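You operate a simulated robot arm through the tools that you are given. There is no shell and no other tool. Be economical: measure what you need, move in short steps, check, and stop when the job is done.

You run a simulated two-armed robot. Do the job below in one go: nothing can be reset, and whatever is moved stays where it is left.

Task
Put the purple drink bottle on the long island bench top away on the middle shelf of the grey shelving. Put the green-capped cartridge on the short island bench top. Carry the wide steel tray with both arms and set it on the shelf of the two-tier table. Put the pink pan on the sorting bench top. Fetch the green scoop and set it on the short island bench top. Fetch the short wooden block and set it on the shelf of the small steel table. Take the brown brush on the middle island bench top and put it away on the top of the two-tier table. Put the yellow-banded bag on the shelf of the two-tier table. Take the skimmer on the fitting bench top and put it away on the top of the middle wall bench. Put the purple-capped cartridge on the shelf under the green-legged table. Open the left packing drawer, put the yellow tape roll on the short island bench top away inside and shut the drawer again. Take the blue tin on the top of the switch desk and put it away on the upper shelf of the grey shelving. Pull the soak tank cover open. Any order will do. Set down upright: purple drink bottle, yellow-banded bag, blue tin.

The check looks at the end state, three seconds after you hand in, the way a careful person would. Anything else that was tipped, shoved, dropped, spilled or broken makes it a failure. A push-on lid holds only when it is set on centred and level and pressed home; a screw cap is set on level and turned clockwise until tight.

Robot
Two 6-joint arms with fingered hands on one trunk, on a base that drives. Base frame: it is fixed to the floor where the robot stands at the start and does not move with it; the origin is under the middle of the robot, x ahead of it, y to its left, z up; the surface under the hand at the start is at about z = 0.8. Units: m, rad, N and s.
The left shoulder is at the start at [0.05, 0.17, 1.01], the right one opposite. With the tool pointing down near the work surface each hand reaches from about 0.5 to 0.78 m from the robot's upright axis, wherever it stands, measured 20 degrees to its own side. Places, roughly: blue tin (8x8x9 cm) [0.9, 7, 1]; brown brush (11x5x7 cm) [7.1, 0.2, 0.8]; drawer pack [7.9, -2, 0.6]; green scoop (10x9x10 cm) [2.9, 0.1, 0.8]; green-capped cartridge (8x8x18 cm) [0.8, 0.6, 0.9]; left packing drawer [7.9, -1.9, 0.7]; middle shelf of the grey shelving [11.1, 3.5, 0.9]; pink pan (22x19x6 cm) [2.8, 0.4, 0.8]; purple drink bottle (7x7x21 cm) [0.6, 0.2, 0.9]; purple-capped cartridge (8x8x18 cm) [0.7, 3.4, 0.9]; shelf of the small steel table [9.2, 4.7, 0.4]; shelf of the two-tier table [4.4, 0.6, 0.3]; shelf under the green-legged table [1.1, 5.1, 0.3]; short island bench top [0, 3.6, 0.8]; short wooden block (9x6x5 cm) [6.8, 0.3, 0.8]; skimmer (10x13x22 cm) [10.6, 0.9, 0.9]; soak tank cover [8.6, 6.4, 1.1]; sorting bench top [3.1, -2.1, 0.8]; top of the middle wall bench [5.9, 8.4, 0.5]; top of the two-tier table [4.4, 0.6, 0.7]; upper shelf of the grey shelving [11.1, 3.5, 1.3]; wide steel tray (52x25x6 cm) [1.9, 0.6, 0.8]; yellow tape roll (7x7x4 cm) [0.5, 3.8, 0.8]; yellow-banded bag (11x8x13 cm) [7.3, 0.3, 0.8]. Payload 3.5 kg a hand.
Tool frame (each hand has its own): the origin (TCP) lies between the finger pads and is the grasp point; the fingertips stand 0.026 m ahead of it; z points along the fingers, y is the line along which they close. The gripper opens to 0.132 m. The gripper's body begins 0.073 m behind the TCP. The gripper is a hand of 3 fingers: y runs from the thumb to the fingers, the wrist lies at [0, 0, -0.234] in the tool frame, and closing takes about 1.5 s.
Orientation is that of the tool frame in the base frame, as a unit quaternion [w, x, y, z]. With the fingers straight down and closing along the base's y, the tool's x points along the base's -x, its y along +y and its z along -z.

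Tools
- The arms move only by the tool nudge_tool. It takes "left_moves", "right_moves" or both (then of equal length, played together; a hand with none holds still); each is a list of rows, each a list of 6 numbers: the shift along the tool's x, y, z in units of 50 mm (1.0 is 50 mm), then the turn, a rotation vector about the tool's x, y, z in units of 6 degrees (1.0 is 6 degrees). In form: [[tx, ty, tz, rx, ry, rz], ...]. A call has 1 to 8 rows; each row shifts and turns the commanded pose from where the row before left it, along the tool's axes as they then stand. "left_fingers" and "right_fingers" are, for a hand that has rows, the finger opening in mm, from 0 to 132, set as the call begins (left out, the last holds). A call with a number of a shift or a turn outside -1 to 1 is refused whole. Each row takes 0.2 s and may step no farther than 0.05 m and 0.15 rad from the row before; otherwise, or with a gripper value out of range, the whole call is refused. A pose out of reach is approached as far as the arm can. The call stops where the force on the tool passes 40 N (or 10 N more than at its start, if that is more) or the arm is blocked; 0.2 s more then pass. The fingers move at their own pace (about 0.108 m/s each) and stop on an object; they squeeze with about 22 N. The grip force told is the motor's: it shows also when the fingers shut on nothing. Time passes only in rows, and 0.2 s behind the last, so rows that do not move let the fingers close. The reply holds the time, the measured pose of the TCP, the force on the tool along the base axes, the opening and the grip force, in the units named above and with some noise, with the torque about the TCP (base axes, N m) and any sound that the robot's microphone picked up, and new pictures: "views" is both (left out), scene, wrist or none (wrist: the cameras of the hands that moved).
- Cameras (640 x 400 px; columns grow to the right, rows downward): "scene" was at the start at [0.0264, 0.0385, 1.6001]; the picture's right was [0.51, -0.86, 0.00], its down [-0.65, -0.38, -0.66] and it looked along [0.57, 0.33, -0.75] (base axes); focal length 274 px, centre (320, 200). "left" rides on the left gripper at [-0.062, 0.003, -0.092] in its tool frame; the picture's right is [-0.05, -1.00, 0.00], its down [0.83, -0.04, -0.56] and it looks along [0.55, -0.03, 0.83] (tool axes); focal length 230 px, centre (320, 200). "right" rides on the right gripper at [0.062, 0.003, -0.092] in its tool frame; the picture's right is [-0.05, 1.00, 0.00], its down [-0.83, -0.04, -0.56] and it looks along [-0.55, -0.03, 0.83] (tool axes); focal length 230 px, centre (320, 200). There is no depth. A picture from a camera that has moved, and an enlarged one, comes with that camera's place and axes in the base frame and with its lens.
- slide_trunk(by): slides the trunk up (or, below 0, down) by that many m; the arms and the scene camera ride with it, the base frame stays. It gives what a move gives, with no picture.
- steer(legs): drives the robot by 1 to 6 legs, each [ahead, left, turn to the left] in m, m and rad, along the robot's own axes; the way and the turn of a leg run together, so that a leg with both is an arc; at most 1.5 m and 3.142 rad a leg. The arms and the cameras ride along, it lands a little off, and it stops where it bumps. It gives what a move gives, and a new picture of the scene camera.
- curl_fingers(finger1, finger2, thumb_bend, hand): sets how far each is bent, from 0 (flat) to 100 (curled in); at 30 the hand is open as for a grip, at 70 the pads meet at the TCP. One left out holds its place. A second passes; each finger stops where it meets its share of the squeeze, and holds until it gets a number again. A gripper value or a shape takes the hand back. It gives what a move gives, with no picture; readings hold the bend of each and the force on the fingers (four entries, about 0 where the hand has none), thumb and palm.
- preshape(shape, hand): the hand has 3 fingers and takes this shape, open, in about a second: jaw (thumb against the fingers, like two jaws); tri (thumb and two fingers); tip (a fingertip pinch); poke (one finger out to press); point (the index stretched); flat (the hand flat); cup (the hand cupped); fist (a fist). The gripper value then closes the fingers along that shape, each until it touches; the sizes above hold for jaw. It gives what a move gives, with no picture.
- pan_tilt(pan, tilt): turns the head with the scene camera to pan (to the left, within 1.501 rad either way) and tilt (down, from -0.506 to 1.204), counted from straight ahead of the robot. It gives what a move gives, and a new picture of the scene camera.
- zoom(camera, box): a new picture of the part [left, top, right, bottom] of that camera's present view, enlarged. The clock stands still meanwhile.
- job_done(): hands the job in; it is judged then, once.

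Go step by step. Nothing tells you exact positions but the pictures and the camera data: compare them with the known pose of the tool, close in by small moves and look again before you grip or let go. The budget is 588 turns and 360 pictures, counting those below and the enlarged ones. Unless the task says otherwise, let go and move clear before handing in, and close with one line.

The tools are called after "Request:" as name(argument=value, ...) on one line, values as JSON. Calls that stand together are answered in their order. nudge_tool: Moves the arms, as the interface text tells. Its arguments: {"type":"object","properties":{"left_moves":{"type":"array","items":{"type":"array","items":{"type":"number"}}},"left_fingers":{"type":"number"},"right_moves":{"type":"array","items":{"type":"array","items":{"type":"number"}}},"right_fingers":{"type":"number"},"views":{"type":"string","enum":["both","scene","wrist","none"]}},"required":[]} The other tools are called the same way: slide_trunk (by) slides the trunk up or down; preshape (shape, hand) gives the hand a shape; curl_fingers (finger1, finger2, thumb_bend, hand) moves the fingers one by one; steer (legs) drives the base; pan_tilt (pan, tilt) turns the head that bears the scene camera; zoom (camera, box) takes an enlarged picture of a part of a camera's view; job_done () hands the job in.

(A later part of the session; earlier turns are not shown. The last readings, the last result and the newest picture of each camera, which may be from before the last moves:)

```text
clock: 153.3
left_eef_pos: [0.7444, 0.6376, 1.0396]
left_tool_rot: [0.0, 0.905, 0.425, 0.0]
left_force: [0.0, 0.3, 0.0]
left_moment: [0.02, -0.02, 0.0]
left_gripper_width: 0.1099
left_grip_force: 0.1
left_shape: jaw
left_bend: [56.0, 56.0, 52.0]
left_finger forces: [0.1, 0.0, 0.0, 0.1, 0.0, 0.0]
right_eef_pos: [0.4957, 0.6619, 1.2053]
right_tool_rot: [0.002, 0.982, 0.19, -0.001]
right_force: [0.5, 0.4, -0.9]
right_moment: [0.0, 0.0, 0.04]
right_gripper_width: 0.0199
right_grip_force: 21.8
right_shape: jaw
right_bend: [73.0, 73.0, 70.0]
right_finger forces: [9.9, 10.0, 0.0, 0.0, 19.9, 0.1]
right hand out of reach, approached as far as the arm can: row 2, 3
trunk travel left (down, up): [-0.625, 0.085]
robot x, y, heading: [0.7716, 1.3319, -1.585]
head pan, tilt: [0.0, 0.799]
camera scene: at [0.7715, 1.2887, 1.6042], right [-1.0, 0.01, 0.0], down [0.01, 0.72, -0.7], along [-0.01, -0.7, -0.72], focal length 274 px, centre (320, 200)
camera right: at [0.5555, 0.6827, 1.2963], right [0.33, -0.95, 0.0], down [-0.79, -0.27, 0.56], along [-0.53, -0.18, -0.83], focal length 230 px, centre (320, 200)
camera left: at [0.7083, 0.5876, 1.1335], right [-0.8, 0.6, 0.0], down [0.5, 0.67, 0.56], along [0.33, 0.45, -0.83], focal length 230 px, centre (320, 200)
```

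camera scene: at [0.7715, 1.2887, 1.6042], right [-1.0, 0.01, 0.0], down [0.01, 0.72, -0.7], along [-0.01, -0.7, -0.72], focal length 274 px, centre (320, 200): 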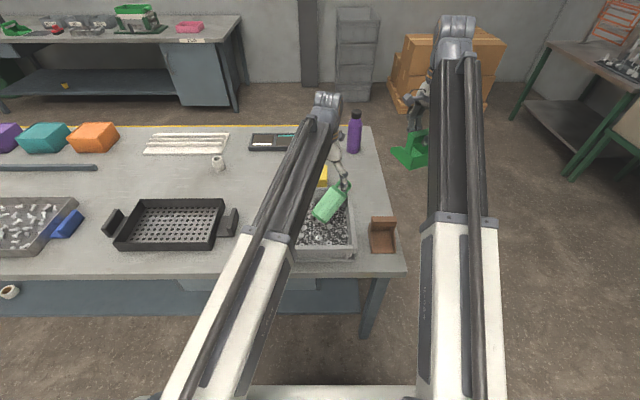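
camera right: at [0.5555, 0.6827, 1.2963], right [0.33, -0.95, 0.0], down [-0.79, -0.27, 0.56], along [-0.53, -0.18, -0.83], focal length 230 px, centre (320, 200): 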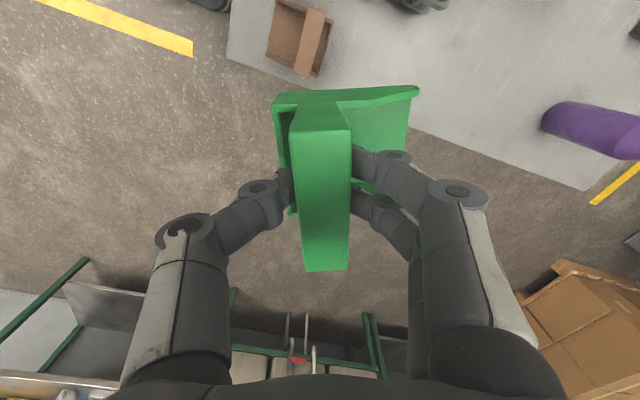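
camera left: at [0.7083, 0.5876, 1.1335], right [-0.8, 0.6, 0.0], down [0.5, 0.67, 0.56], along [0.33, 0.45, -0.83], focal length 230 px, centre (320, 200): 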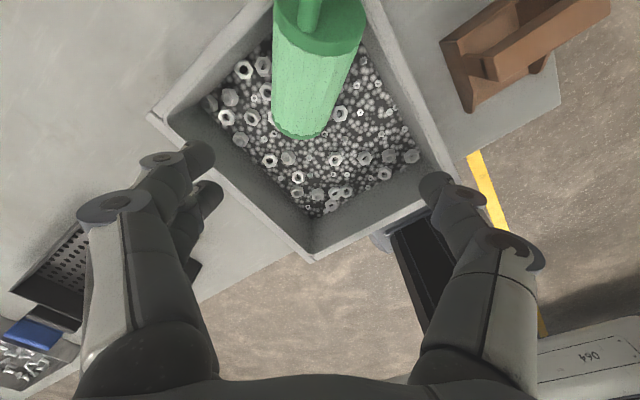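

The cartridge axis runs about 45° with its body middle near [0.738, 0.613]. I fine-turn, shift slightly and lower around it with 104 mm opening.

Request:
nudge_tool(left_moves=[[-0.04, 0.27, 0, 0, 0, 0.9], [0, 0, 0.8, 0, 0, 0], [0, 0, 0.6, 0, 0, 0]], left_fingers=106, views="wrist")

```text
clock: 154.1
left_eef_pos: [0.7536, 0.6275, 0.9705]
left_tool_rot: [0.0, 0.924, 0.383, 0.0]
left_force: [-0.4, -0.4, 0.1]
left_moment: [0.02, 0.01, 0.02]
left_gripper_width: 0.1065
left_grip_force: 0.0
left_shape: jaw
left_bend: [59.0, 59.0, 55.0]
left_finger forces: [0.0, 0.0, 0.0, 0.0, 0.0, 0.0]
right_eef_pos: [0.4968, 0.6619, 1.2059]
right_tool_rot: [0.003, 0.982, 0.19, -0.001]
right_force: [-0.9, -0.9, -1.5]
right_moment: [0.03, 0.02, -0.02]
right_gripper_width: 0.02
right_grip_force: 22.0
right_shape: jaw
right_bend: [73.0, 73.0, 70.0]
right_finger forces: [10.0, 10.0, 0.0, 0.0, 20.0, 0.0]
trunk travel left (down, up): [-0.625, 0.085]
robot x, y, heading: [0.7705, 1.3296, -1.584]
head pan, tilt: [0.0, 0.799]
camera left: at [0.7137, 0.5805, 1.063], right [-0.74, 0.67, 0.0], down [0.56, 0.62, 0.56], along [0.37, 0.41, -0.83], focal length 230 px, centre (320, 200)
```

left: 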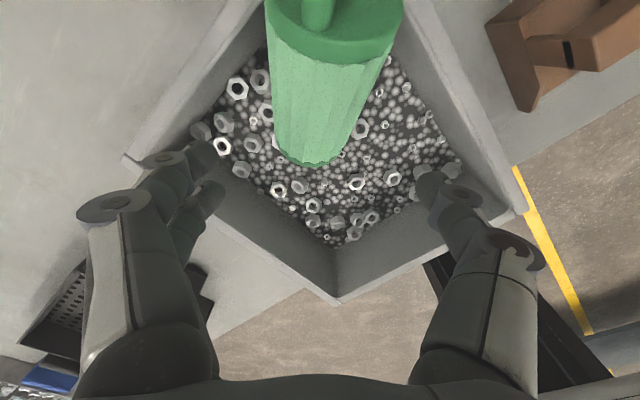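

Request:
nudge_tool(left_moves=[[-0.24, 0, 0, 0, 0, 0], [0, 0, 0.6, 0, 0, 0], [0, 0, 0.5, 0, 0, 0], [0, 0, 0.5, 0, 0, 0]], left_fingers=102, views="wrist")

```text
clock: 155.1
left_eef_pos: [0.7465, 0.6191, 0.8903]
left_tool_rot: [0.0, 0.924, 0.382, 0.0]
left_force: [-0.1, 0.2, -0.3]
left_moment: [-0.01, -0.02, -0.01]
left_gripper_width: 0.1025
left_grip_force: 0.1
left_shape: jaw
left_bend: [61.0, 61.0, 58.0]
left_finger forces: [0.0, 0.0, 0.0, 0.0, 0.1, 0.0]
right_eef_pos: [0.4959, 0.662, 1.2046]
right_tool_rot: [0.002, 0.982, 0.19, 0.0]
right_force: [0.3, -0.7, -1.2]
right_moment: [0.01, -0.02, 0.0]
right_gripper_width: 0.0196
right_grip_force: 22.2
right_shape: jaw
right_bend: [73.0, 73.0, 70.0]
right_finger forces: [9.9, 10.0, 0.0, 0.0, 19.8, 0.1]
trunk travel left (down, up): [-0.625, 0.085]
robot x, y, heading: [0.7723, 1.3316, -1.584]
head pan, tilt: [0.0, 0.799]
camera left: at [0.7056, 0.5729, 0.983], right [-0.74, 0.67, 0.0], down [0.56, 0.62, 0.56], along [0.37, 0.41, -0.83], focal length 230 px, centre (320, 200)
```

left: 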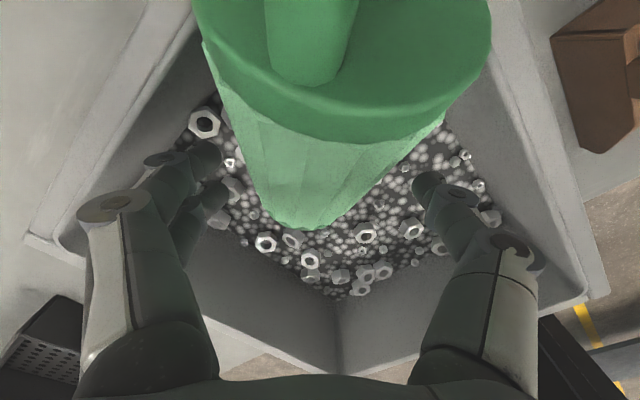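

The fingers straddle the body. Slightly lower and close.

Request:
nudge_tool(left_moves=[[0, 0, 0.14, 0, 0, 0], [0, 0, 0, 0, 0, 0], [0, 0, 0, 0, 0, 0], [0, 0, 0, 0, 0, 0], [0, 0, 0, 0, 0, 0], [0, 0, 0, 0, 0, 0]], left_fingers=0, views="wrist")

```text
clock: 156.5
left_eef_pos: [0.7469, 0.6198, 0.8831]
left_tool_rot: [0.0, 0.924, 0.383, 0.0]
left_force: [2.0, -1.2, 5.8]
left_moment: [-0.11, -0.21, -0.03]
left_gripper_width: 0.06
left_grip_force: 21.8
left_shape: jaw
left_bend: [72.0, 73.0, 70.0]
left_finger forces: [10.4, 10.4, 0.0, 0.1, 19.3, 0.0]
right_eef_pos: [0.4966, 0.663, 1.2056]
right_tool_rot: [0.002, 0.982, 0.189, 0.0]
right_force: [0.0, -0.7, -0.8]
right_moment: [0.01, 0.01, 0.0]
right_gripper_width: 0.0199
right_grip_force: 22.1
right_shape: jaw
right_bend: [73.0, 73.0, 70.0]
right_finger forces: [9.9, 10.0, 0.0, 0.0, 19.9, 0.0]
trunk travel left (down, up): [-0.625, 0.085]
robot x, y, heading: [0.7694, 1.3305, -1.585]
head pan, tilt: [0.0, 0.799]
camera left: at [0.7057, 0.5732, 0.9763], right [-0.74, 0.67, 0.0], down [0.56, 0.62, 0.55], along [0.37, 0.41, -0.83], focal length 230 px, centre (320, 200)
```

left: 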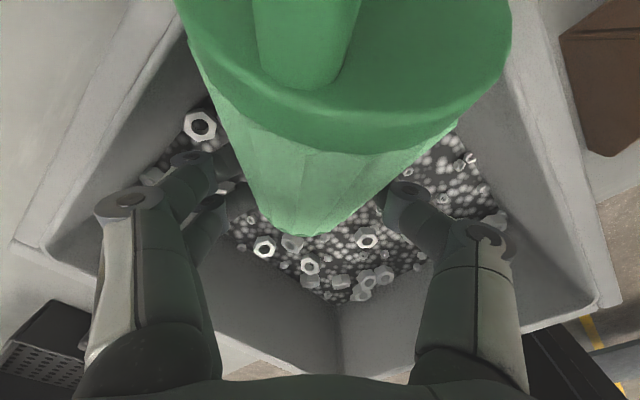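

Gripped at 60 mm. Lift gently and check.

Request:
nudge_tool(left_moves=[[0, 0, -0.2, 0, 0, 0], [0, 0, -0.4, 0, 0, 0], [0, 0, -0.6, 0, 0, 0], [0, 0, -0.8, 0, 0, 0], [0, 0, -0.9, 0, 0, 0], [0, 0, -0.9, 0, 0, 0]], views="wrist")

Request:
zoom(camera="scene", box=[260, 90, 420, 270])

```text
clock: 157.9
left_eef_pos: [0.7484, 0.6311, 1.0687]
left_tool_rot: [0.001, 0.924, 0.383, 0.0]
left_force: [0.1, 0.9, -2.1]
left_moment: [0.08, -0.04, 0.01]
left_gripper_width: 0.0597
left_grip_force: 22.5
left_shape: jaw
left_bend: [72.0, 73.0, 70.0]
left_finger forces: [9.4, 8.9, 0.0, 0.1, 19.8, 0.0]
left hand out of reach, approached as far as the arm can: row 6
right_eef_pos: [0.4967, 0.6613, 1.2044]
right_tool_rot: [0.002, 0.982, 0.19, -0.001]
right_force: [-0.6, -0.3, -1.0]
right_moment: [0.03, 0.0, 0.0]
right_gripper_width: 0.0201
right_grip_force: 22.5
right_shape: jaw
right_bend: [73.0, 73.0, 70.0]
right_finger forces: [10.0, 10.0, 0.0, 0.0, 19.9, 0.0]
trunk travel left (down, up): [-0.625, 0.085]
robot x, y, heading: [0.7709, 1.3298, -1.576]
head pan, tilt: [0.0, 0.799]
camera left: at [0.7077, 0.584, 1.1624], right [-0.74, 0.67, 0.0], down [0.56, 0.62, 0.55], along [0.37, 0.41, -0.83], focal length 230 px, centre (320, 200)
```

left: 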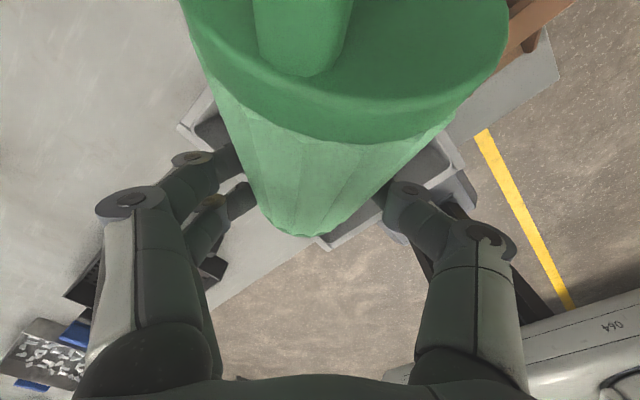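

```text
2.22 times, centred on (340, 180) of scene
camera zoom: at [0.7717, 1.2887, 1.6042], right [-1.0, 0.01, 0.0], down [0.01, 0.72, -0.7], along [-0.01, -0.7, -0.72], focal length 609 px, centre (276, 244)
```

zoom: 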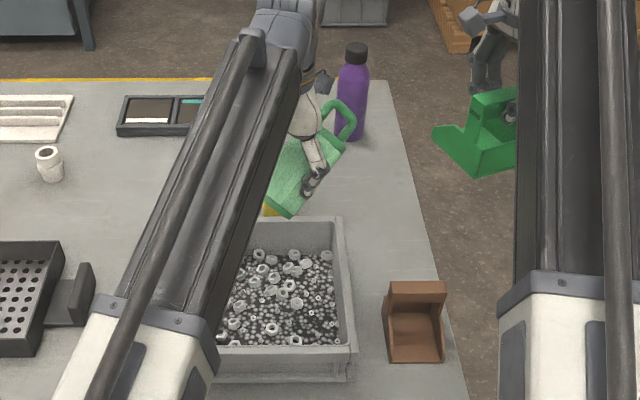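

Cartridge lifted; bottle and bin undisturbed. I raise the trunk for clearance and drive to the short island bench.

Request:
slide_trunk(by=0.08)

Request:
steer(legs=[[-0.4, 0, 0], [0, 0, 1.571], [0, 0, 1.571], [0, 0.75, 0], [0.7, 0, 0]])

Request:
pan_tilt(pan=0.0, tilt=0.6)

```text
clock: 159.1
left_eef_pos: [0.7484, 0.63, 1.1487]
left_tool_rot: [0.0, 0.924, 0.383, 0.0]
left_force: [-0.2, -0.2, -2.7]
left_moment: [0.05, -0.03, 0.03]
left_gripper_width: 0.0599
left_grip_force: 22.1
left_shape: jaw
left_bend: [72.0, 73.0, 70.0]
left_finger forces: [9.5, 9.2, 0.0, 0.1, 19.9, 0.0]
right_eef_pos: [0.4966, 0.6615, 1.2847]
right_tool_rot: [0.002, 0.982, 0.189, 0.0]
right_force: [-0.6, -0.5, -0.7]
right_moment: [0.03, -0.01, 0.03]
right_gripper_width: 0.0205
right_grip_force: 21.4
right_shape: jaw
right_bend: [73.0, 73.0, 70.0]
right_finger forces: [9.9, 10.0, 0.1, 0.0, 19.9, 0.0]
trunk travel left (down, up): [-0.705, 0.005]
robot x, y, heading: [0.7749, 1.3298, -1.58]
head pan, tilt: [0.0, 0.799]
```

```text
clock: 176.4
left_eef_pos: [0.0452, 3.1312, 1.1492]
left_tool_rot: [0.001, -0.386, 0.922, 0.0]
left_force: [0.0, -0.1, -2.0]
left_moment: [-0.06, 0.05, 0.01]
left_gripper_width: 0.0589
left_grip_force: 21.9
left_shape: jaw
left_bend: [72.0, 73.0, 70.0]
left_finger forces: [9.0, 8.8, 0.0, 0.1, 18.6, 0.0]
right_eef_pos: [0.2974, 3.1018, 1.2848]
right_tool_rot: [0.001, -0.194, 0.981, 0.002]
right_force: [0.7, -0.3, -0.9]
right_moment: [0.0, 0.02, 0.02]
right_gripper_width: 0.0195
right_grip_force: 22.2
right_shape: jaw
right_bend: [73.0, 73.0, 71.0]
right_finger forces: [9.1, 9.1, 0.0, 0.1, 18.3, 0.1]
trunk travel left (down, up): [-0.705, 0.005]
robot x, y, heading: [0.0251, 2.4272, 1.572]
head pan, tilt: [0.0, 0.799]
camera scene: at [0.0239, 2.4706, 1.6842], right [1.0, 0.0, 0.0], down [0.0, -0.72, -0.7], along [0.0, 0.7, -0.72], focal length 274 px, centre (320, 200)
```

scene: 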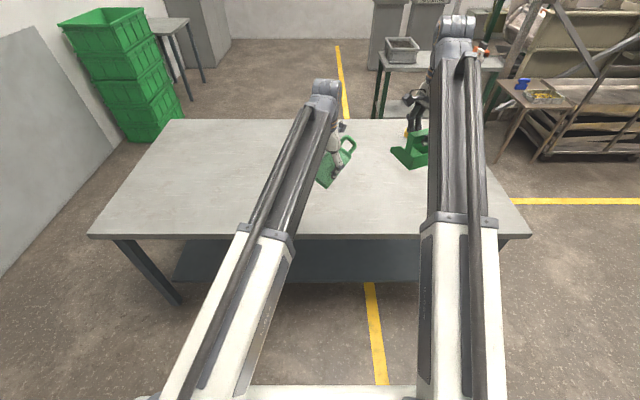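

```text
clock: 177.1
left_eef_pos: [0.0437, 3.1307, 1.1484]
left_tool_rot: [0.001, -0.387, 0.922, 0.001]
left_force: [-0.8, 0.1, -1.7]
left_moment: [-0.04, 0.04, 0.0]
left_gripper_width: 0.0587
left_grip_force: 22.1
left_shape: jaw
left_bend: [72.0, 73.0, 70.0]
left_finger forces: [8.9, 8.9, 0.0, 0.1, 18.6, 0.0]
right_eef_pos: [0.2966, 3.1008, 1.284]
right_tool_rot: [0.0, -0.195, 0.981, 0.002]
right_force: [-0.7, -0.3, -1.3]
right_moment: [-0.01, 0.0, 0.01]
right_gripper_width: 0.0196
right_grip_force: 21.9
right_shape: jaw
right_bend: [73.0, 73.0, 71.0]
right_finger forces: [9.3, 9.0, 0.1, 0.1, 18.3, 0.1]
trunk travel left (down, up): [-0.705, 0.005]
robot x, y, heading: [0.0267, 2.4294, 1.571]
head pan, tilt: [0.0, 0.6]
camera scene: at [0.0239, 2.4777, 1.701], right [1.0, 0.0, 0.0], down [0.0, -0.57, -0.82], along [0.0, 0.82, -0.57], focal length 274 px, centre (320, 200)
```

scene: 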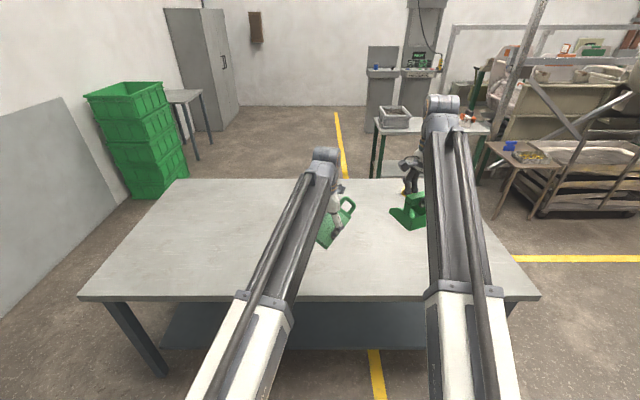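

Bench front edge is y ≈ 3.12, left half free. I move closer, lower the trunk, and square up the left hand while lowering the scoop with the right.

Request:
steer(legs=[[0.18, 0, 0]])

Request:
slide_trunk(by=-0.08)

Request:
nudge_tool(left_moves=[[0, 0, 0, 0, 0, -1], [0, 0, 0, 0, 0, -1], [0, 0, 0, 0, 0, -1], [0, 0, 0, 0, 0, -1], [0, 0, 0, 0, 0, -1], [0, 0, 0, 0, 0, -1], [0, 0, 0, 0, 0, -1], [0, 0, 0, 0, 0, -0.5]], right_moves=[[0, 0, 0.5, 0, 0, 0], [0, 0, 0.9, 0, 0, 0], [0, 0, 0.9, 0, 0, 0], [0, 0, 0.9, 0, 0, 0], [0, 0, 0.9, 0, 0, 0], [0, 0, 0.9, 0, 0, 0], [0, 0, 0.5, 0, 0, 0], [0, 0, 0.3, 0, 0, 0]], views="both")

```text
clock: 178.6
left_eef_pos: [0.0447, 3.3131, 1.1486]
left_tool_rot: [0.001, -0.386, 0.922, 0.0]
left_force: [0.0, 0.1, -2.1]
left_moment: [-0.06, 0.03, -0.02]
left_gripper_width: 0.0588
left_grip_force: 22.1
left_shape: jaw
left_bend: [72.0, 73.0, 70.0]
left_finger forces: [8.9, 8.9, 0.1, 0.1, 18.6, 0.0]
right_eef_pos: [0.2987, 3.2842, 1.2838]
right_tool_rot: [0.001, -0.193, 0.981, 0.002]
right_force: [0.3, 0.4, -1.5]
right_moment: [-0.06, 0.02, 0.0]
right_gripper_width: 0.0195
right_grip_force: 22.0
right_shape: jaw
right_bend: [73.0, 73.0, 71.0]
right_finger forces: [9.2, 9.2, 0.1, 0.0, 18.4, 0.0]
trunk travel left (down, up): [-0.705, 0.005]
robot x, y, heading: [0.0266, 2.6097, 1.572]
head pan, tilt: [0.0, 0.6]
camera scene: at [0.0245, 2.6607, 1.701], right [1.0, 0.0, 0.0], down [0.0, -0.57, -0.82], along [0.0, 0.82, -0.57], focal length 274 px, centre (320, 200)
```

scene: 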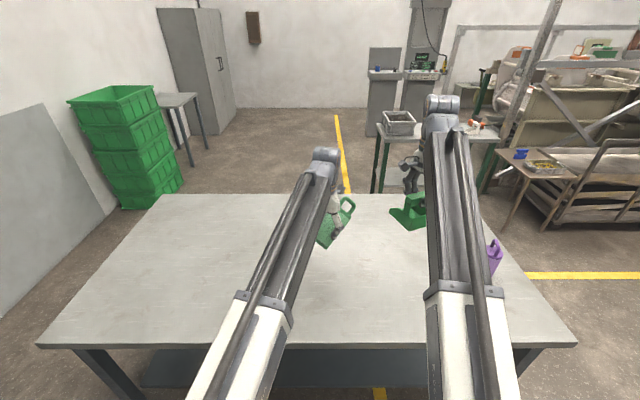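

```text
clock: 179.8
left_eef_pos: [0.0473, 3.3124, 1.0694]
left_tool_rot: [0.001, -0.386, 0.923, 0.001]
left_force: [0.2, -0.6, -2.9]
left_moment: [-0.09, 0.05, 0.0]
left_gripper_width: 0.0588
left_grip_force: 22.0
left_shape: jaw
left_bend: [72.0, 73.0, 70.0]
left_finger forces: [8.9, 8.7, 0.0, 0.0, 18.6, 0.0]
right_eef_pos: [0.2985, 3.2819, 1.2047]
right_tool_rot: [0.0, -0.194, 0.981, 0.001]
right_force: [-0.3, 0.5, -1.0]
right_moment: [-0.02, -0.01, 0.01]
right_gripper_width: 0.0196
right_grip_force: 22.1
right_shape: jaw
right_bend: [73.0, 73.0, 71.0]
right_finger forces: [9.2, 9.2, 0.0, 0.0, 18.3, 0.0]
trunk travel left (down, up): [-0.625, 0.085]
robot x, y, heading: [0.0254, 2.6132, 1.567]
head pan, tilt: [0.0, 0.6]
```

```text
clock: 181.6
left_eef_pos: [0.0454, 3.3125, 1.0694]
left_tool_rot: [0.0, 0.71, -0.704, -0.001]
left_force: [0.3, 1.0, -2.5]
left_moment: [-0.07, -0.01, -0.02]
left_gripper_width: 0.0585
left_grip_force: 22.2
left_shape: jaw
left_bend: [72.0, 73.0, 70.0]
left_finger forces: [8.9, 8.8, 0.1, 0.1, 18.6, 0.1]
right_eef_pos: [0.2974, 3.2841, 0.914]
right_tool_rot: [0.0, -0.193, 0.981, 0.002]
right_force: [0.4, 0.0, 0.0]
right_moment: [-0.02, 0.01, 0.04]
right_gripper_width: 0.02
right_grip_force: 22.0
right_shape: jaw
right_bend: [73.0, 73.0, 71.0]
right_finger forces: [9.2, 9.0, 0.0, 0.0, 18.3, 0.1]
trunk travel left (down, up): [-0.625, 0.085]
robot x, y, heading: [0.027, 2.6122, 1.567]
head pan, tilt: [0.0, 0.6]
camera scene: at [0.0245, 2.659, 1.6211], right [1.0, 0.0, 0.0], down [0.0, -0.57, -0.82], along [0.0, 0.82, -0.57], focal length 274 px, centre (320, 200)
camera right: at [0.2409, 3.2631, 1.0058], right [-0.33, 0.94, 0.0], down [0.78, 0.27, 0.56], along [0.52, 0.19, -0.83], focal length 230 px, centre (320, 200)
camera left: at [0.0423, 3.3728, 1.1621], right [1.0, 0.06, 0.0], down [0.05, -0.83, 0.55], along [0.03, -0.55, -0.83], focal length 230 px, centre (320, 200)
```

scene: 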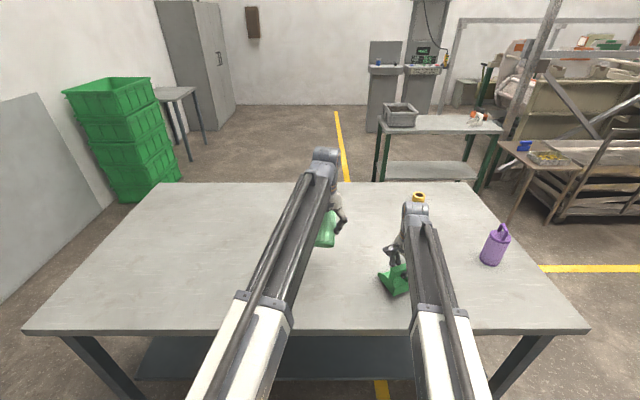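
right: 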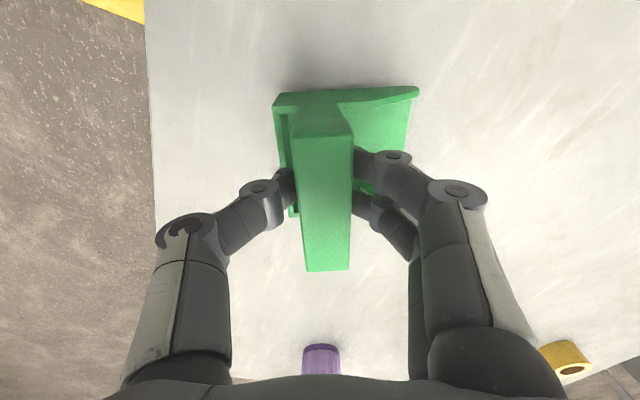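
left: 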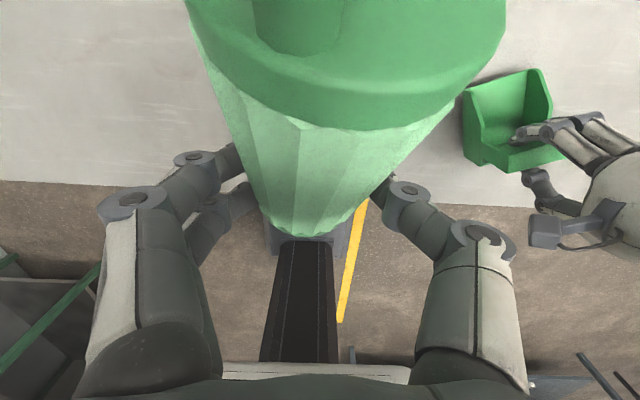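

Right scoop is nearly down. Lower the last centimetres until contact, then release; meanwhile begin pitching the left hand.

Request:
nudge_tool(right_moves=[[0, 0, 0.16, 0, 0, 0], [0, 0, 0.1, 0, 0, 0], [0, 0, 0.1, 0, 0, 0], [0, 0, 0.1, 0, 0, 0], [0, 0, 0.1, 0, 0, 0]], views="wrist")

```text
clock: 182.8
left_eef_pos: [0.0453, 3.3097, 1.072]
left_tool_rot: [-0.002, 0.71, -0.705, -0.001]
left_force: [0.2, -0.2, -2.1]
left_moment: [-0.05, -0.01, 0.03]
left_gripper_width: 0.0587
left_grip_force: 22.0
left_shape: jaw
left_bend: [72.0, 73.0, 70.0]
left_finger forces: [8.9, 8.8, 0.1, 0.0, 18.5, 0.1]
right_eef_pos: [0.2983, 3.2825, 0.8912]
right_tool_rot: [0.003, -0.193, 0.981, 0.005]
right_force: [2.5, -0.2, 39.9]
right_moment: [0.08, -0.01, -0.01]
right_gripper_width: 0.0234
right_grip_force: 21.5
right_shape: jaw
right_bend: [74.0, 74.0, 73.0]
right_finger forces: [13.8, 13.8, 0.0, 0.0, 28.9, 0.0]
trunk travel left (down, up): [-0.625, 0.085]
robot x, y, heading: [0.0252, 2.6128, 1.563]
head pan, tilt: [0.0, 0.6]
camera right: at [0.2407, 3.2621, 0.983], right [-0.33, 0.94, 0.01], down [0.78, 0.27, 0.56], along [0.53, 0.19, -0.83], focal length 230 px, centre (320, 200)
```

right: 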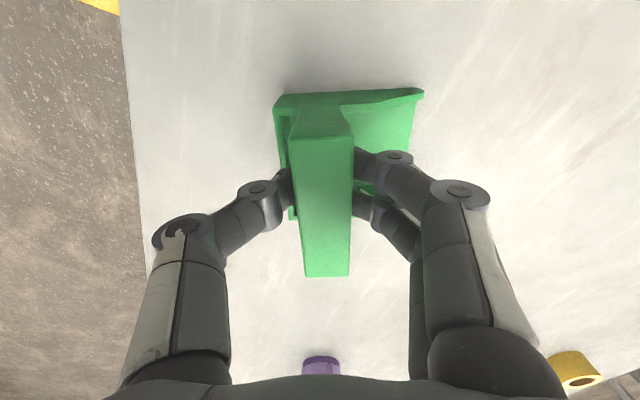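

Firm contact. Ease up slightly, release and lift clear.

Request:
nudge_tool(right_moves=[[0, 0, -0.08, 0, 0, 0]], views="none")

Request:
nudge_tool(right_moves=[[0, 0, 0, 0, 0, 0], [0, 0, 0, 0, 0, 0], [0, 0, 0, 0, 0, 0], [0, 0, 0, 0, 0, 0], [0, 0, -0.5, 0, 0, 0], [0, 0, -1, 0, 0, 0], [0, 0, -1, 0, 0, 0], [0, 0, -0.6, 0, 0, 0]], right_fingers=60, views="wrist")

```text
clock: 183.2
left_eef_pos: [0.045, 3.3096, 1.0706]
left_tool_rot: [-0.002, 0.71, -0.704, -0.001]
left_force: [-0.6, 0.5, -1.7]
left_moment: [-0.06, -0.01, -0.01]
left_gripper_width: 0.0587
left_grip_force: 22.0
left_shape: jaw
left_bend: [72.0, 73.0, 70.0]
left_finger forces: [9.0, 8.8, 0.1, 0.0, 18.4, 0.1]
right_eef_pos: [0.2973, 3.284, 0.8927]
right_tool_rot: [0.001, -0.193, 0.981, 0.003]
right_force: [3.1, 1.2, 27.6]
right_moment: [0.1, -0.02, -0.01]
right_gripper_width: 0.0236
right_grip_force: 21.9
right_shape: jaw
right_bend: [74.0, 74.0, 73.0]
right_finger forces: [13.1, 13.2, 0.0, 0.0, 25.8, 0.0]
trunk travel left (down, up): [-0.625, 0.085]
robot x, y, heading: [0.027, 2.6087, 1.568]
head pan, tilt: [0.0, 0.6]
```

```text
clock: 185.0
left_eef_pos: [0.0456, 3.3114, 1.0687]
left_tool_rot: [-0.001, 0.71, -0.704, 0.0]
left_force: [-0.3, -0.7, -2.9]
left_moment: [-0.08, -0.03, 0.02]
left_gripper_width: 0.0588
left_grip_force: 22.1
left_shape: jaw
left_bend: [72.0, 73.0, 70.0]
left_finger forces: [9.0, 8.8, 0.0, 0.1, 18.5, 0.0]
right_eef_pos: [0.2978, 3.2829, 1.0461]
right_tool_rot: [0.001, -0.194, 0.981, 0.002]
right_force: [-0.2, 0.7, 0.2]
right_moment: [0.0, 0.02, -0.02]
right_gripper_width: 0.0594
right_grip_force: 0.1
right_shape: jaw
right_bend: [73.0, 73.0, 70.0]
right_finger forces: [0.1, 0.0, 0.0, 0.1, 0.0, 0.0]
trunk travel left (down, up): [-0.625, 0.085]
robot x, y, heading: [0.023, 2.6104, 1.566]
head pan, tilt: [0.0, 0.6]
camera right: at [0.2409, 3.2636, 1.1377], right [-0.33, 0.94, 0.0], down [0.78, 0.27, 0.56], along [0.52, 0.19, -0.83], focal length 230 px, centre (320, 200)
```

right: 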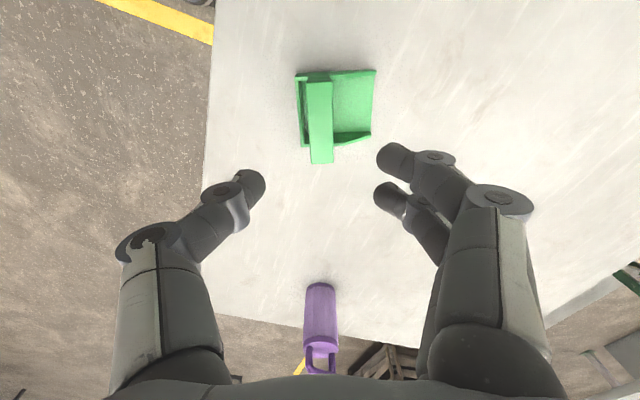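

Scoop placed. Now pitch the left hand to bring the cartridge upright, moving it left, and look.

Request:
nudge_tool(left_moves=[[0, 0.4, 0, 0, -1, 0], [0, 0.4, 0, 0, -1, 0], [0, 0.4, 0, 0, -1, 0], [0, 0.4, 0, 0, -1, 0], [0, 0.4, 0, 0, -1, 0], [0, 0.4, 0, 0, -1, 0], [0, 0, 0, 0, -1, 0], [0, 0, 0, 0, -1, 0]], views="none")

Request:
nudge_tool(left_moves=[[0, 0, 0, 0, -1, 0], [0, 0, 0, 0, -1, 0], [0, 0, 0, 0, -1, 0]], right_moves=[[0, 0, 0, 0, 0, 0], [0, 0, 0, 0, 0, 0], [0, 0, 0, 0, 0, 0]], views="both")

```text
clock: 186.8
left_eef_pos: [-0.0757, 3.3107, 1.0685]
left_tool_rot: [-0.287, 0.649, -0.642, -0.29]
left_force: [-0.2, 0.2, -1.5]
left_moment: [-0.02, 0.04, 0.0]
left_gripper_width: 0.0586
left_grip_force: 21.9
left_shape: jaw
left_bend: [72.0, 73.0, 70.0]
left_finger forces: [9.2, 8.6, 0.0, 0.0, 19.0, 0.0]
right_eef_pos: [0.2974, 3.2842, 1.0444]
right_tool_rot: [0.0, -0.194, 0.981, 0.002]
right_force: [0.8, -0.7, 0.0]
right_moment: [0.0, -0.01, 0.01]
right_gripper_width: 0.0596
right_grip_force: 0.0
right_shape: jaw
right_bend: [73.0, 73.0, 70.0]
right_finger forces: [0.0, 0.1, 0.0, 0.0, 0.1, 0.0]
trunk travel left (down, up): [-0.625, 0.085]
robot x, y, heading: [0.0235, 2.608, 1.569]
head pan, tilt: [0.0, 0.6]
```

```text
clock: 187.6
left_eef_pos: [-0.075, 3.3117, 1.0684]
left_tool_rot: [-0.386, 0.594, -0.591, -0.386]
left_force: [-0.4, -0.3, -2.3]
left_moment: [-0.01, -0.02, -0.01]
left_gripper_width: 0.0583
left_grip_force: 21.7
left_shape: jaw
left_bend: [72.0, 73.0, 70.0]
left_finger forces: [9.4, 8.3, 0.0, 0.0, 18.9, 0.0]
right_eef_pos: [0.2986, 3.2819, 1.0454]
right_tool_rot: [0.0, -0.193, 0.981, 0.002]
right_force: [0.9, 0.1, -0.2]
right_moment: [0.01, -0.02, 0.0]
right_gripper_width: 0.0596
right_grip_force: 0.1
right_shape: jaw
right_bend: [73.0, 73.0, 70.0]
right_finger forces: [0.0, 0.1, 0.0, 0.0, 0.1, 0.0]
trunk travel left (down, up): [-0.625, 0.085]
robot x, y, heading: [0.0253, 2.6086, 1.571]
head pan, tilt: [0.0, 0.6]
camera scene: at [0.0244, 2.6588, 1.6211], right [1.0, 0.0, 0.0], down [0.0, -0.57, -0.82], along [0.0, 0.82, -0.57], focal length 274 px, centre (320, 200)
camera right: at [0.2409, 3.2637, 1.1372], right [-0.33, 0.94, 0.0], down [0.78, 0.27, 0.56], along [0.52, 0.19, -0.83], focal length 230 px, centre (320, 200)
camera left: at [-0.0769, 3.2509, 1.1633], right [1.0, 0.03, 0.05], down [0.05, -0.84, -0.54], along [0.03, 0.54, -0.84], focal length 230 px, centre (320, 200)
```

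scene: 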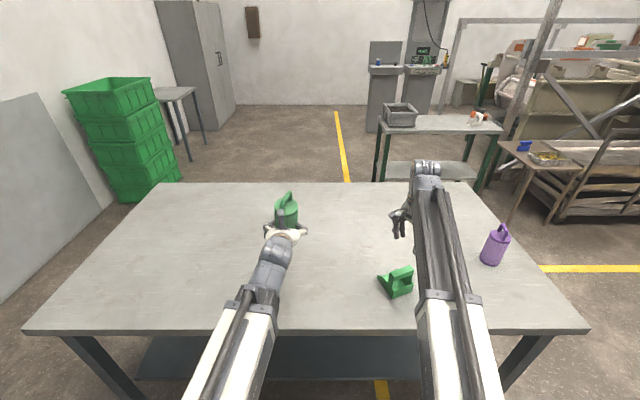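
right: 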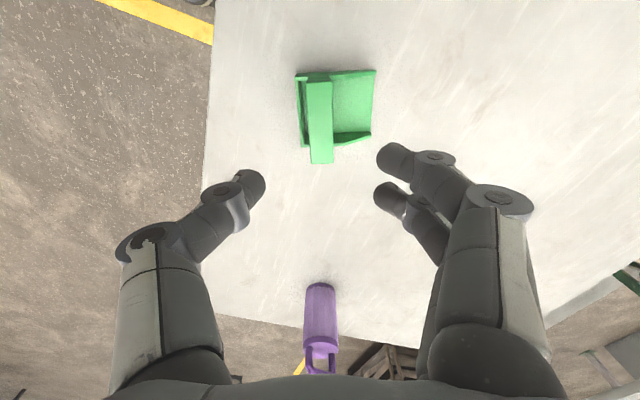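
left: 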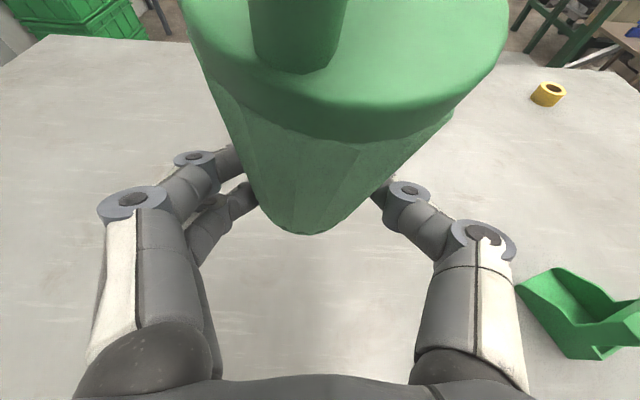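

Request:
zoom(camera="scene", box=[240, 170, 340, 270])

```text
4.00 times, centred on (290, 220) of scene
camera zoom: at [0.0244, 2.6588, 1.6211], right [1.0, 0.0, 0.0], down [0.0, -0.57, -0.82], along [0.0, 0.82, -0.57], focal length 1097 px, centre (440, 120)
```

zoom: 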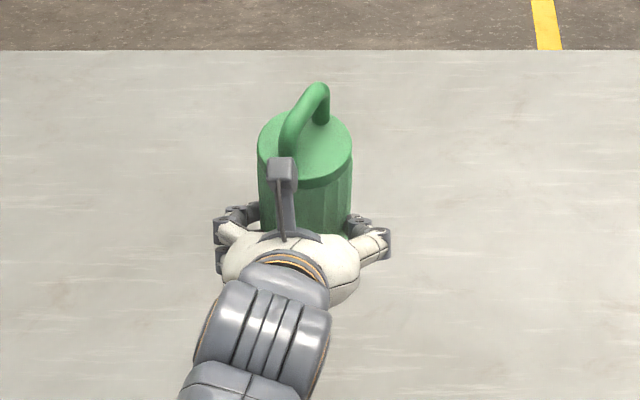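

It's nearly upright (leaning a few degrees toward me). I back off one step of pitch and lower it toward the bench.

Request:
nudge_tool(left_moves=[[0, 0, 0, 0, 1, 0], [0.86, 0, 0.5, 0, 0, 0], [0.86, 0, 0.5, 0, 0, 0], [0.69, 0, 0.4, 0, 0, 0], [0.17, 0, 0.1, 0, 0, 0], [0.17, 0, 0.1, 0, 0, 0], [0.17, 0, 0.1, 0, 0, 0]], views="scene")

Request:
zoom(camera="scene", box=[220, 180, 340, 300])

```text
clock: 189.2
left_eef_pos: [-0.0749, 3.3121, 0.9]
left_tool_rot: [-0.354, 0.613, -0.611, -0.354]
left_force: [-1.0, 0.9, -2.7]
left_moment: [-0.06, -0.03, -0.01]
left_gripper_width: 0.0585
left_grip_force: 22.1
left_shape: jaw
left_bend: [72.0, 73.0, 70.0]
left_finger forces: [9.2, 8.3, 0.1, 0.0, 18.8, 0.0]
right_eef_pos: [0.2972, 3.2837, 1.0451]
right_tool_rot: [0.0, -0.193, 0.981, 0.002]
right_force: [-0.6, 0.1, -0.5]
right_moment: [-0.02, 0.01, 0.04]
right_gripper_width: 0.0594
right_grip_force: 0.0
right_shape: jaw
right_bend: [73.0, 73.0, 70.0]
right_finger forces: [0.0, 0.1, 0.1, 0.0, 0.0, 0.0]
trunk travel left (down, up): [-0.625, 0.085]
robot x, y, heading: [0.0212, 2.6115, 1.567]
head pan, tilt: [0.0, 0.6]
camera scene: at [0.0244, 2.6589, 1.6211], right [1.0, 0.0, 0.0], down [0.0, -0.57, -0.82], along [0.0, 0.82, -0.57], focal length 274 px, centre (320, 200)
```

scene: 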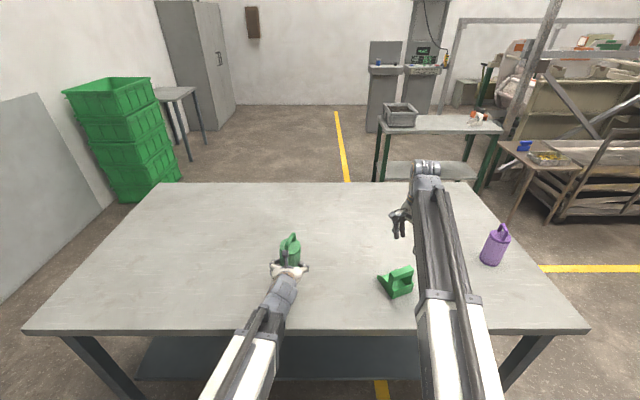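

```text
3.33 times, centred on (280, 240) of scene
camera zoom: at [0.0244, 2.6589, 1.6211], right [1.0, 0.0, 0.0], down [0.0, -0.57, -0.82], along [0.0, 0.82, -0.57], focal length 914 px, centre (453, 67)
```

zoom: 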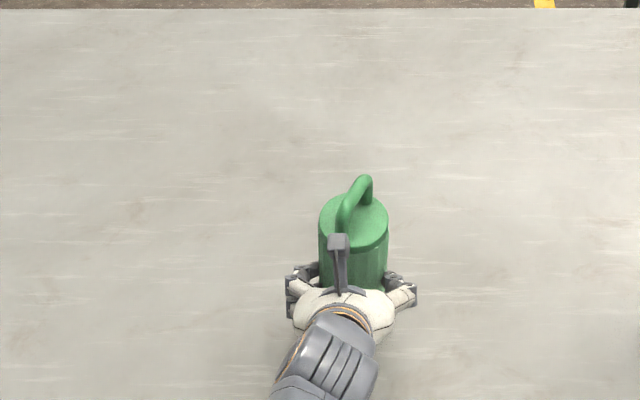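

Request:
nudge_tool(left_moves=[[0.17, 0, 0.1, 0, 0, 0], [0.17, 0, 0.1, 0, 0, 0], [0.17, 0, 0.1, 0, 0, 0], [0.17, 0, 0.1, 0, 0, 0], [0.17, 0, 0.1, 0, 0, 0], [0.17, 0, 0.1, 0, 0, 0]], views="none")

```text
clock: 190.6
left_eef_pos: [-0.0751, 3.3121, 0.8446]
left_tool_rot: [-0.355, 0.613, -0.609, -0.356]
left_force: [-3.0, -1.1, 19.7]
left_moment: [0.34, 0.24, 0.0]
left_gripper_width: 0.0574
left_grip_force: 21.8
left_shape: jaw
left_bend: [72.0, 74.0, 71.0]
left_finger forces: [10.6, 9.1, 0.0, 0.0, 16.0, 0.1]
right_eef_pos: [0.2971, 3.2829, 1.0481]
right_tool_rot: [0.001, -0.193, 0.981, 0.003]
right_force: [-0.4, -0.8, 0.1]
right_moment: [0.04, -0.04, -0.01]
right_gripper_width: 0.0595
right_grip_force: 0.0
right_shape: jaw
right_bend: [73.0, 73.0, 70.0]
right_finger forces: [0.0, 0.0, 0.0, 0.1, 0.0, 0.1]
trunk travel left (down, up): [-0.625, 0.085]
robot x, y, heading: [0.0258, 2.6108, 1.567]
head pan, tilt: [0.0, 0.6]
```

Contact at z ≈ 0.845. I release and see whether it settles upright.

Request:
nudge_tool(left_moves=[[0, 0, 0, 0, 0, 0], [0, 0, 0, 0, 0, 0], [0, 0, 0, 0, 0, 0]], left_fingers=90, views="none")

Request:
zoom(camera="scene", box=[220, 180, 340, 300])

```text
clock: 191.4
left_eef_pos: [-0.0735, 3.3123, 0.8409]
left_tool_rot: [-0.353, 0.614, -0.61, -0.355]
left_force: [0.9, 0.4, 0.0]
left_moment: [-0.04, 0.01, 0.02]
left_gripper_width: 0.0899
left_grip_force: 0.2
left_shape: jaw
left_bend: [69.0, 69.0, 66.0]
left_finger forces: [0.0, 0.0, 0.0, 0.0, 0.0, 0.0]
right_eef_pos: [0.2984, 3.2841, 1.0463]
right_tool_rot: [0.0, -0.193, 0.981, 0.001]
right_force: [0.9, -0.5, -0.5]
right_moment: [0.01, 0.02, -0.02]
right_gripper_width: 0.0593
right_grip_force: 0.1
right_shape: jaw
right_bend: [73.0, 73.0, 70.0]
right_finger forces: [0.0, 0.1, 0.0, 0.1, 0.0, 0.0]
trunk travel left (down, up): [-0.625, 0.085]
robot x, y, heading: [0.0215, 2.6137, 1.571]
head pan, tilt: [0.0, 0.6]
```

```text
3.33 times, centred on (280, 240) of scene
camera zoom: at [0.0245, 2.6586, 1.621], right [1.0, 0.0, 0.0], down [0.0, -0.56, -0.83], along [0.0, 0.83, -0.56], focal length 914 px, centre (453, 67)
```

zoom: 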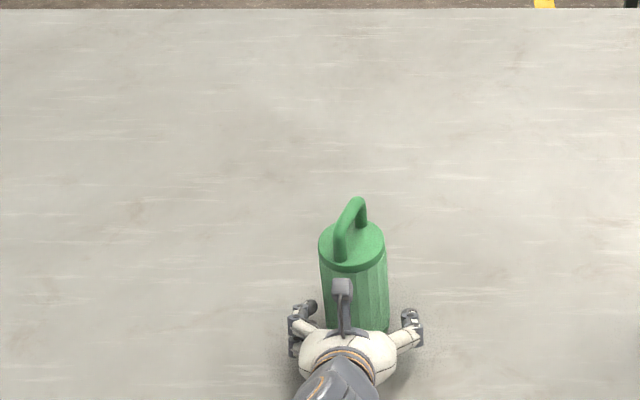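

The cartridge stands upright. Withdraw the left hand back and up.

Request:
nudge_tool(left_moves=[[0, 0, -0.8, 0, 0, 0], [0, 0, -0.9, 0, 0, 0], [0, 0, -0.9, 0, 0, 0], [-0.5, 0, -0.5, 0, 0, 0], [-0.86, 0, -0.5, 0, 0, 0], [-0.86, 0, -0.5, 0, 0, 0]], views="scene")

```text
clock: 192.8
left_eef_pos: [-0.0551, 3.2787, 1.0137]
left_tool_rot: [-0.352, 0.614, -0.61, -0.355]
left_force: [0.5, -0.7, 0.5]
left_moment: [-0.01, -0.01, 0.01]
left_gripper_width: 0.0896
left_grip_force: 0.1
left_shape: jaw
left_bend: [69.0, 69.0, 66.0]
left_finger forces: [0.0, 0.0, 0.1, 0.1, 0.0, 0.0]
left hand out of reach, approached as far as the arm can: row 2, 3, 4, 5, 6
right_eef_pos: [0.2976, 3.2838, 1.045]
right_tool_rot: [0.001, -0.194, 0.981, 0.001]
right_force: [0.2, 0.1, -0.8]
right_moment: [-0.03, 0.04, 0.01]
right_gripper_width: 0.0594
right_grip_force: 0.1
right_shape: jaw
right_bend: [73.0, 73.0, 70.0]
right_finger forces: [0.1, 0.1, 0.0, 0.0, 0.0, 0.0]
trunk travel left (down, up): [-0.625, 0.085]
robot x, y, heading: [0.0252, 2.6125, 1.566]
head pan, tilt: [0.0, 0.6]
camera scene: at [0.0244, 2.6584, 1.621], right [1.0, 0.0, 0.0], down [0.0, -0.56, -0.83], along [0.0, 0.83, -0.56], focal length 274 px, centre (320, 200)
```

scene: 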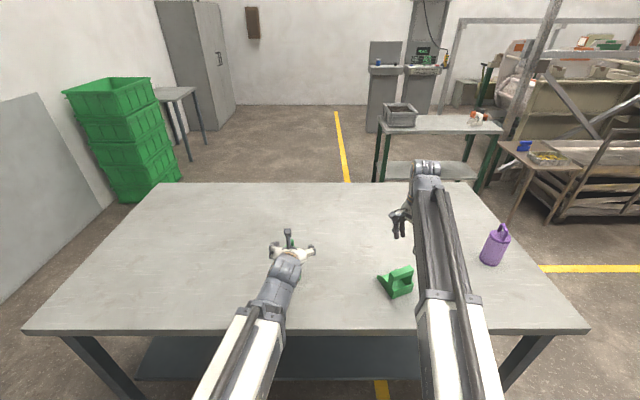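

Request:
zoom(camera="scene", box=[240, 200, 340, 300])

Request:
zoom(camera="left", box=[0, 0, 640, 400])

```text
4.00 times, centred on (290, 250) of scene
camera zoom: at [0.0244, 2.6584, 1.621], right [1.0, 0.0, 0.0], down [0.0, -0.56, -0.83], along [0.0, 0.83, -0.56], focal length 1097 px, centre (440, 0)
```

zoom: 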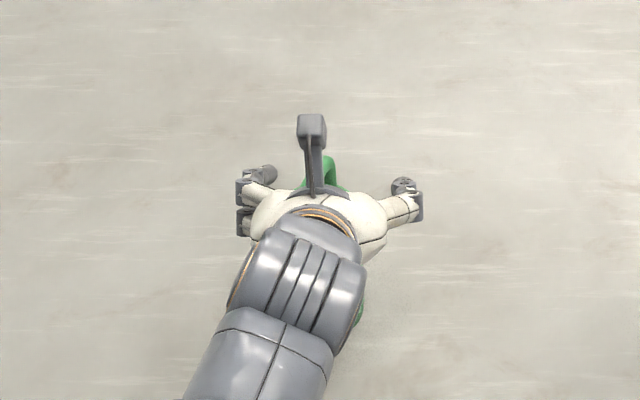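

```text
1.00 times, centred on (320, 200) of left (not enlarged: the box is as wide or as high as the picture)
camera zoom: at [-0.0585, 3.2285, 1.1131], right [1.0, 0.03, 0.04], down [0.05, -0.9, -0.44], along [0.03, 0.44, -0.9], focal length 230 px, centre (320, 200)
```

zoom: 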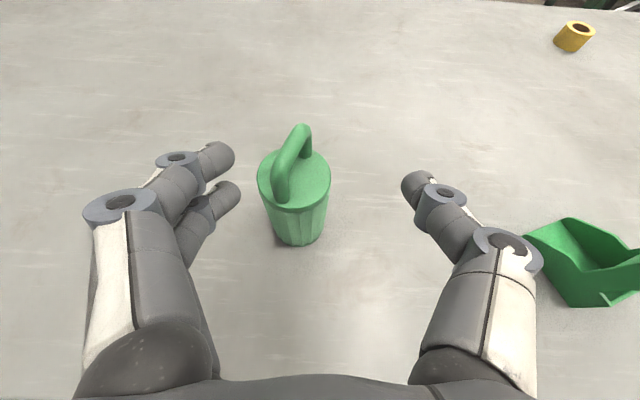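

Cartridge stands well. Next: purple-capped cartridge and tape roll from the right-hand end of this bench. I back off and drive round to face that end.

Request:
steer(legs=[[-0.3, 0, 0], [0, -1.5, 0], [0, -0.18, 0], [0, 0, 1.571], [0, -1.2, 0]])

Request:
pan_tilt(pan=0.0, tilt=0.7)

```text
clock: 212.5
left_eef_pos: [1.0382, 3.4298, 1.013]
left_tool_rot: [0.002, 0.866, 0.003, -0.5]
left_force: [0.8, 0.2, 0.9]
left_moment: [0.01, -0.02, -0.02]
left_gripper_width: 0.0897
left_grip_force: 0.1
left_shape: jaw
left_bend: [69.0, 69.0, 66.0]
left_finger forces: [0.1, 0.0, 0.0, 0.0, 0.0, 0.0]
right_eef_pos: [1.033, 3.7845, 1.0457]
right_tool_rot: [0.001, 0.831, -0.557, -0.002]
right_force: [0.3, -0.1, -0.4]
right_moment: [-0.01, 0.03, -0.03]
right_gripper_width: 0.0595
right_grip_force: 0.1
right_shape: jaw
right_bend: [73.0, 73.0, 70.0]
right_finger forces: [0.0, 0.0, 0.1, 0.0, 0.0, 0.0]
trunk travel left (down, up): [-0.625, 0.085]
robot x, y, heading: [1.707, 3.5171, 3.143]
head pan, tilt: [0.0, 0.6]
camera scene: at [1.656, 3.511, 1.6211], right [0.0, 1.0, 0.0], down [0.56, 0.0, -0.83], along [-0.83, 0.0, -0.56], focal length 274 px, centre (320, 200)
```

scene: 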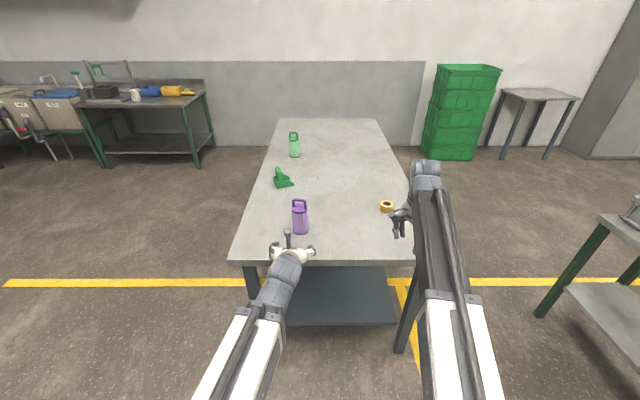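

```text
clock: 213.1
left_eef_pos: [1.0388, 3.4305, 1.0138]
left_tool_rot: [0.002, 0.866, 0.003, -0.501]
left_force: [0.1, 1.1, 0.5]
left_moment: [0.0, -0.01, 0.0]
left_gripper_width: 0.0895
left_grip_force: 0.1
left_shape: jaw
left_bend: [69.0, 69.0, 66.0]
left_finger forces: [0.0, 0.1, 0.0, 0.0, 0.1, 0.0]
right_eef_pos: [1.0338, 3.7837, 1.0448]
right_tool_rot: [0.001, 0.83, -0.557, -0.001]
right_force: [-0.4, 0.3, 0.0]
right_moment: [0.01, -0.02, 0.03]
right_gripper_width: 0.0591
right_grip_force: 0.0
right_shape: jaw
right_bend: [73.0, 73.0, 70.0]
right_finger forces: [0.0, 0.0, 0.0, 0.0, 0.0, 0.1]
trunk travel left (down, up): [-0.625, 0.085]
robot x, y, heading: [1.7068, 3.5143, 3.138]
head pan, tilt: [0.0, 0.7]
camera scene: at [1.6595, 3.5108, 1.6125], right [0.0, 1.0, 0.0], down [0.64, 0.0, -0.77], along [-0.77, 0.0, -0.64], focal length 274 px, centre (320, 200)
```

scene: 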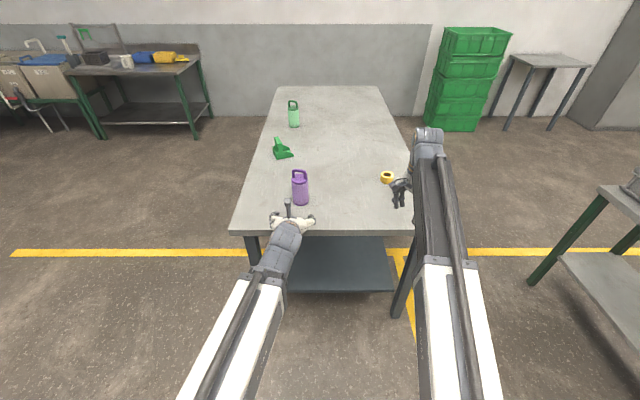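

Purple cartridge centre ≈ [0.685, 3.424], tape roll ≈ [0.55, 3.84]. I level the left hand, lower it outside the bench edge to z ≈ 0.87, open wide, then move in.

Request:
nudge_tool(left_moves=[[-0.12, 0, 0.5, 0, -1, 0], [0, 0, 0, 0, -1, 0], [0, 0, 0, 0, -1, 0], [0.68, 0, 0.2, 0, 0, 0], [0.68, 0, 0.2, 0, 0, 0], [0.68, 0, 0.15, 0, 0, 0], [0.68, 0, 0.15, 0, 0, 0]], left_fingers=105, views="none")

```text
clock: 214.7
left_eef_pos: [0.9784, 3.4155, 0.9681]
left_tool_rot: [0.001, 0.793, -0.002, -0.609]
left_force: [-0.4, 0.0, 0.3]
left_moment: [0.03, -0.01, 0.01]
left_gripper_width: 0.1047
left_grip_force: 0.1
left_shape: jaw
left_bend: [60.0, 60.0, 56.0]
left_finger forces: [0.0, 0.1, 0.1, 0.0, 0.0, 0.1]
left hand out of reach, approached as far as the arm can: row 3, 4, 5, 6, 7
right_eef_pos: [1.0343, 3.7857, 1.0463]
right_tool_rot: [0.001, 0.83, -0.557, -0.002]
right_force: [-1.0, 0.4, -0.4]
right_moment: [0.0, 0.01, -0.05]
right_gripper_width: 0.0593
right_grip_force: 0.1
right_shape: jaw
right_bend: [73.0, 73.0, 70.0]
right_finger forces: [0.0, 0.1, 0.0, 0.1, 0.1, 0.0]
trunk travel left (down, up): [-0.625, 0.085]
robot x, y, heading: [1.7055, 3.5076, 3.14]
head pan, tilt: [0.0, 0.7]
```

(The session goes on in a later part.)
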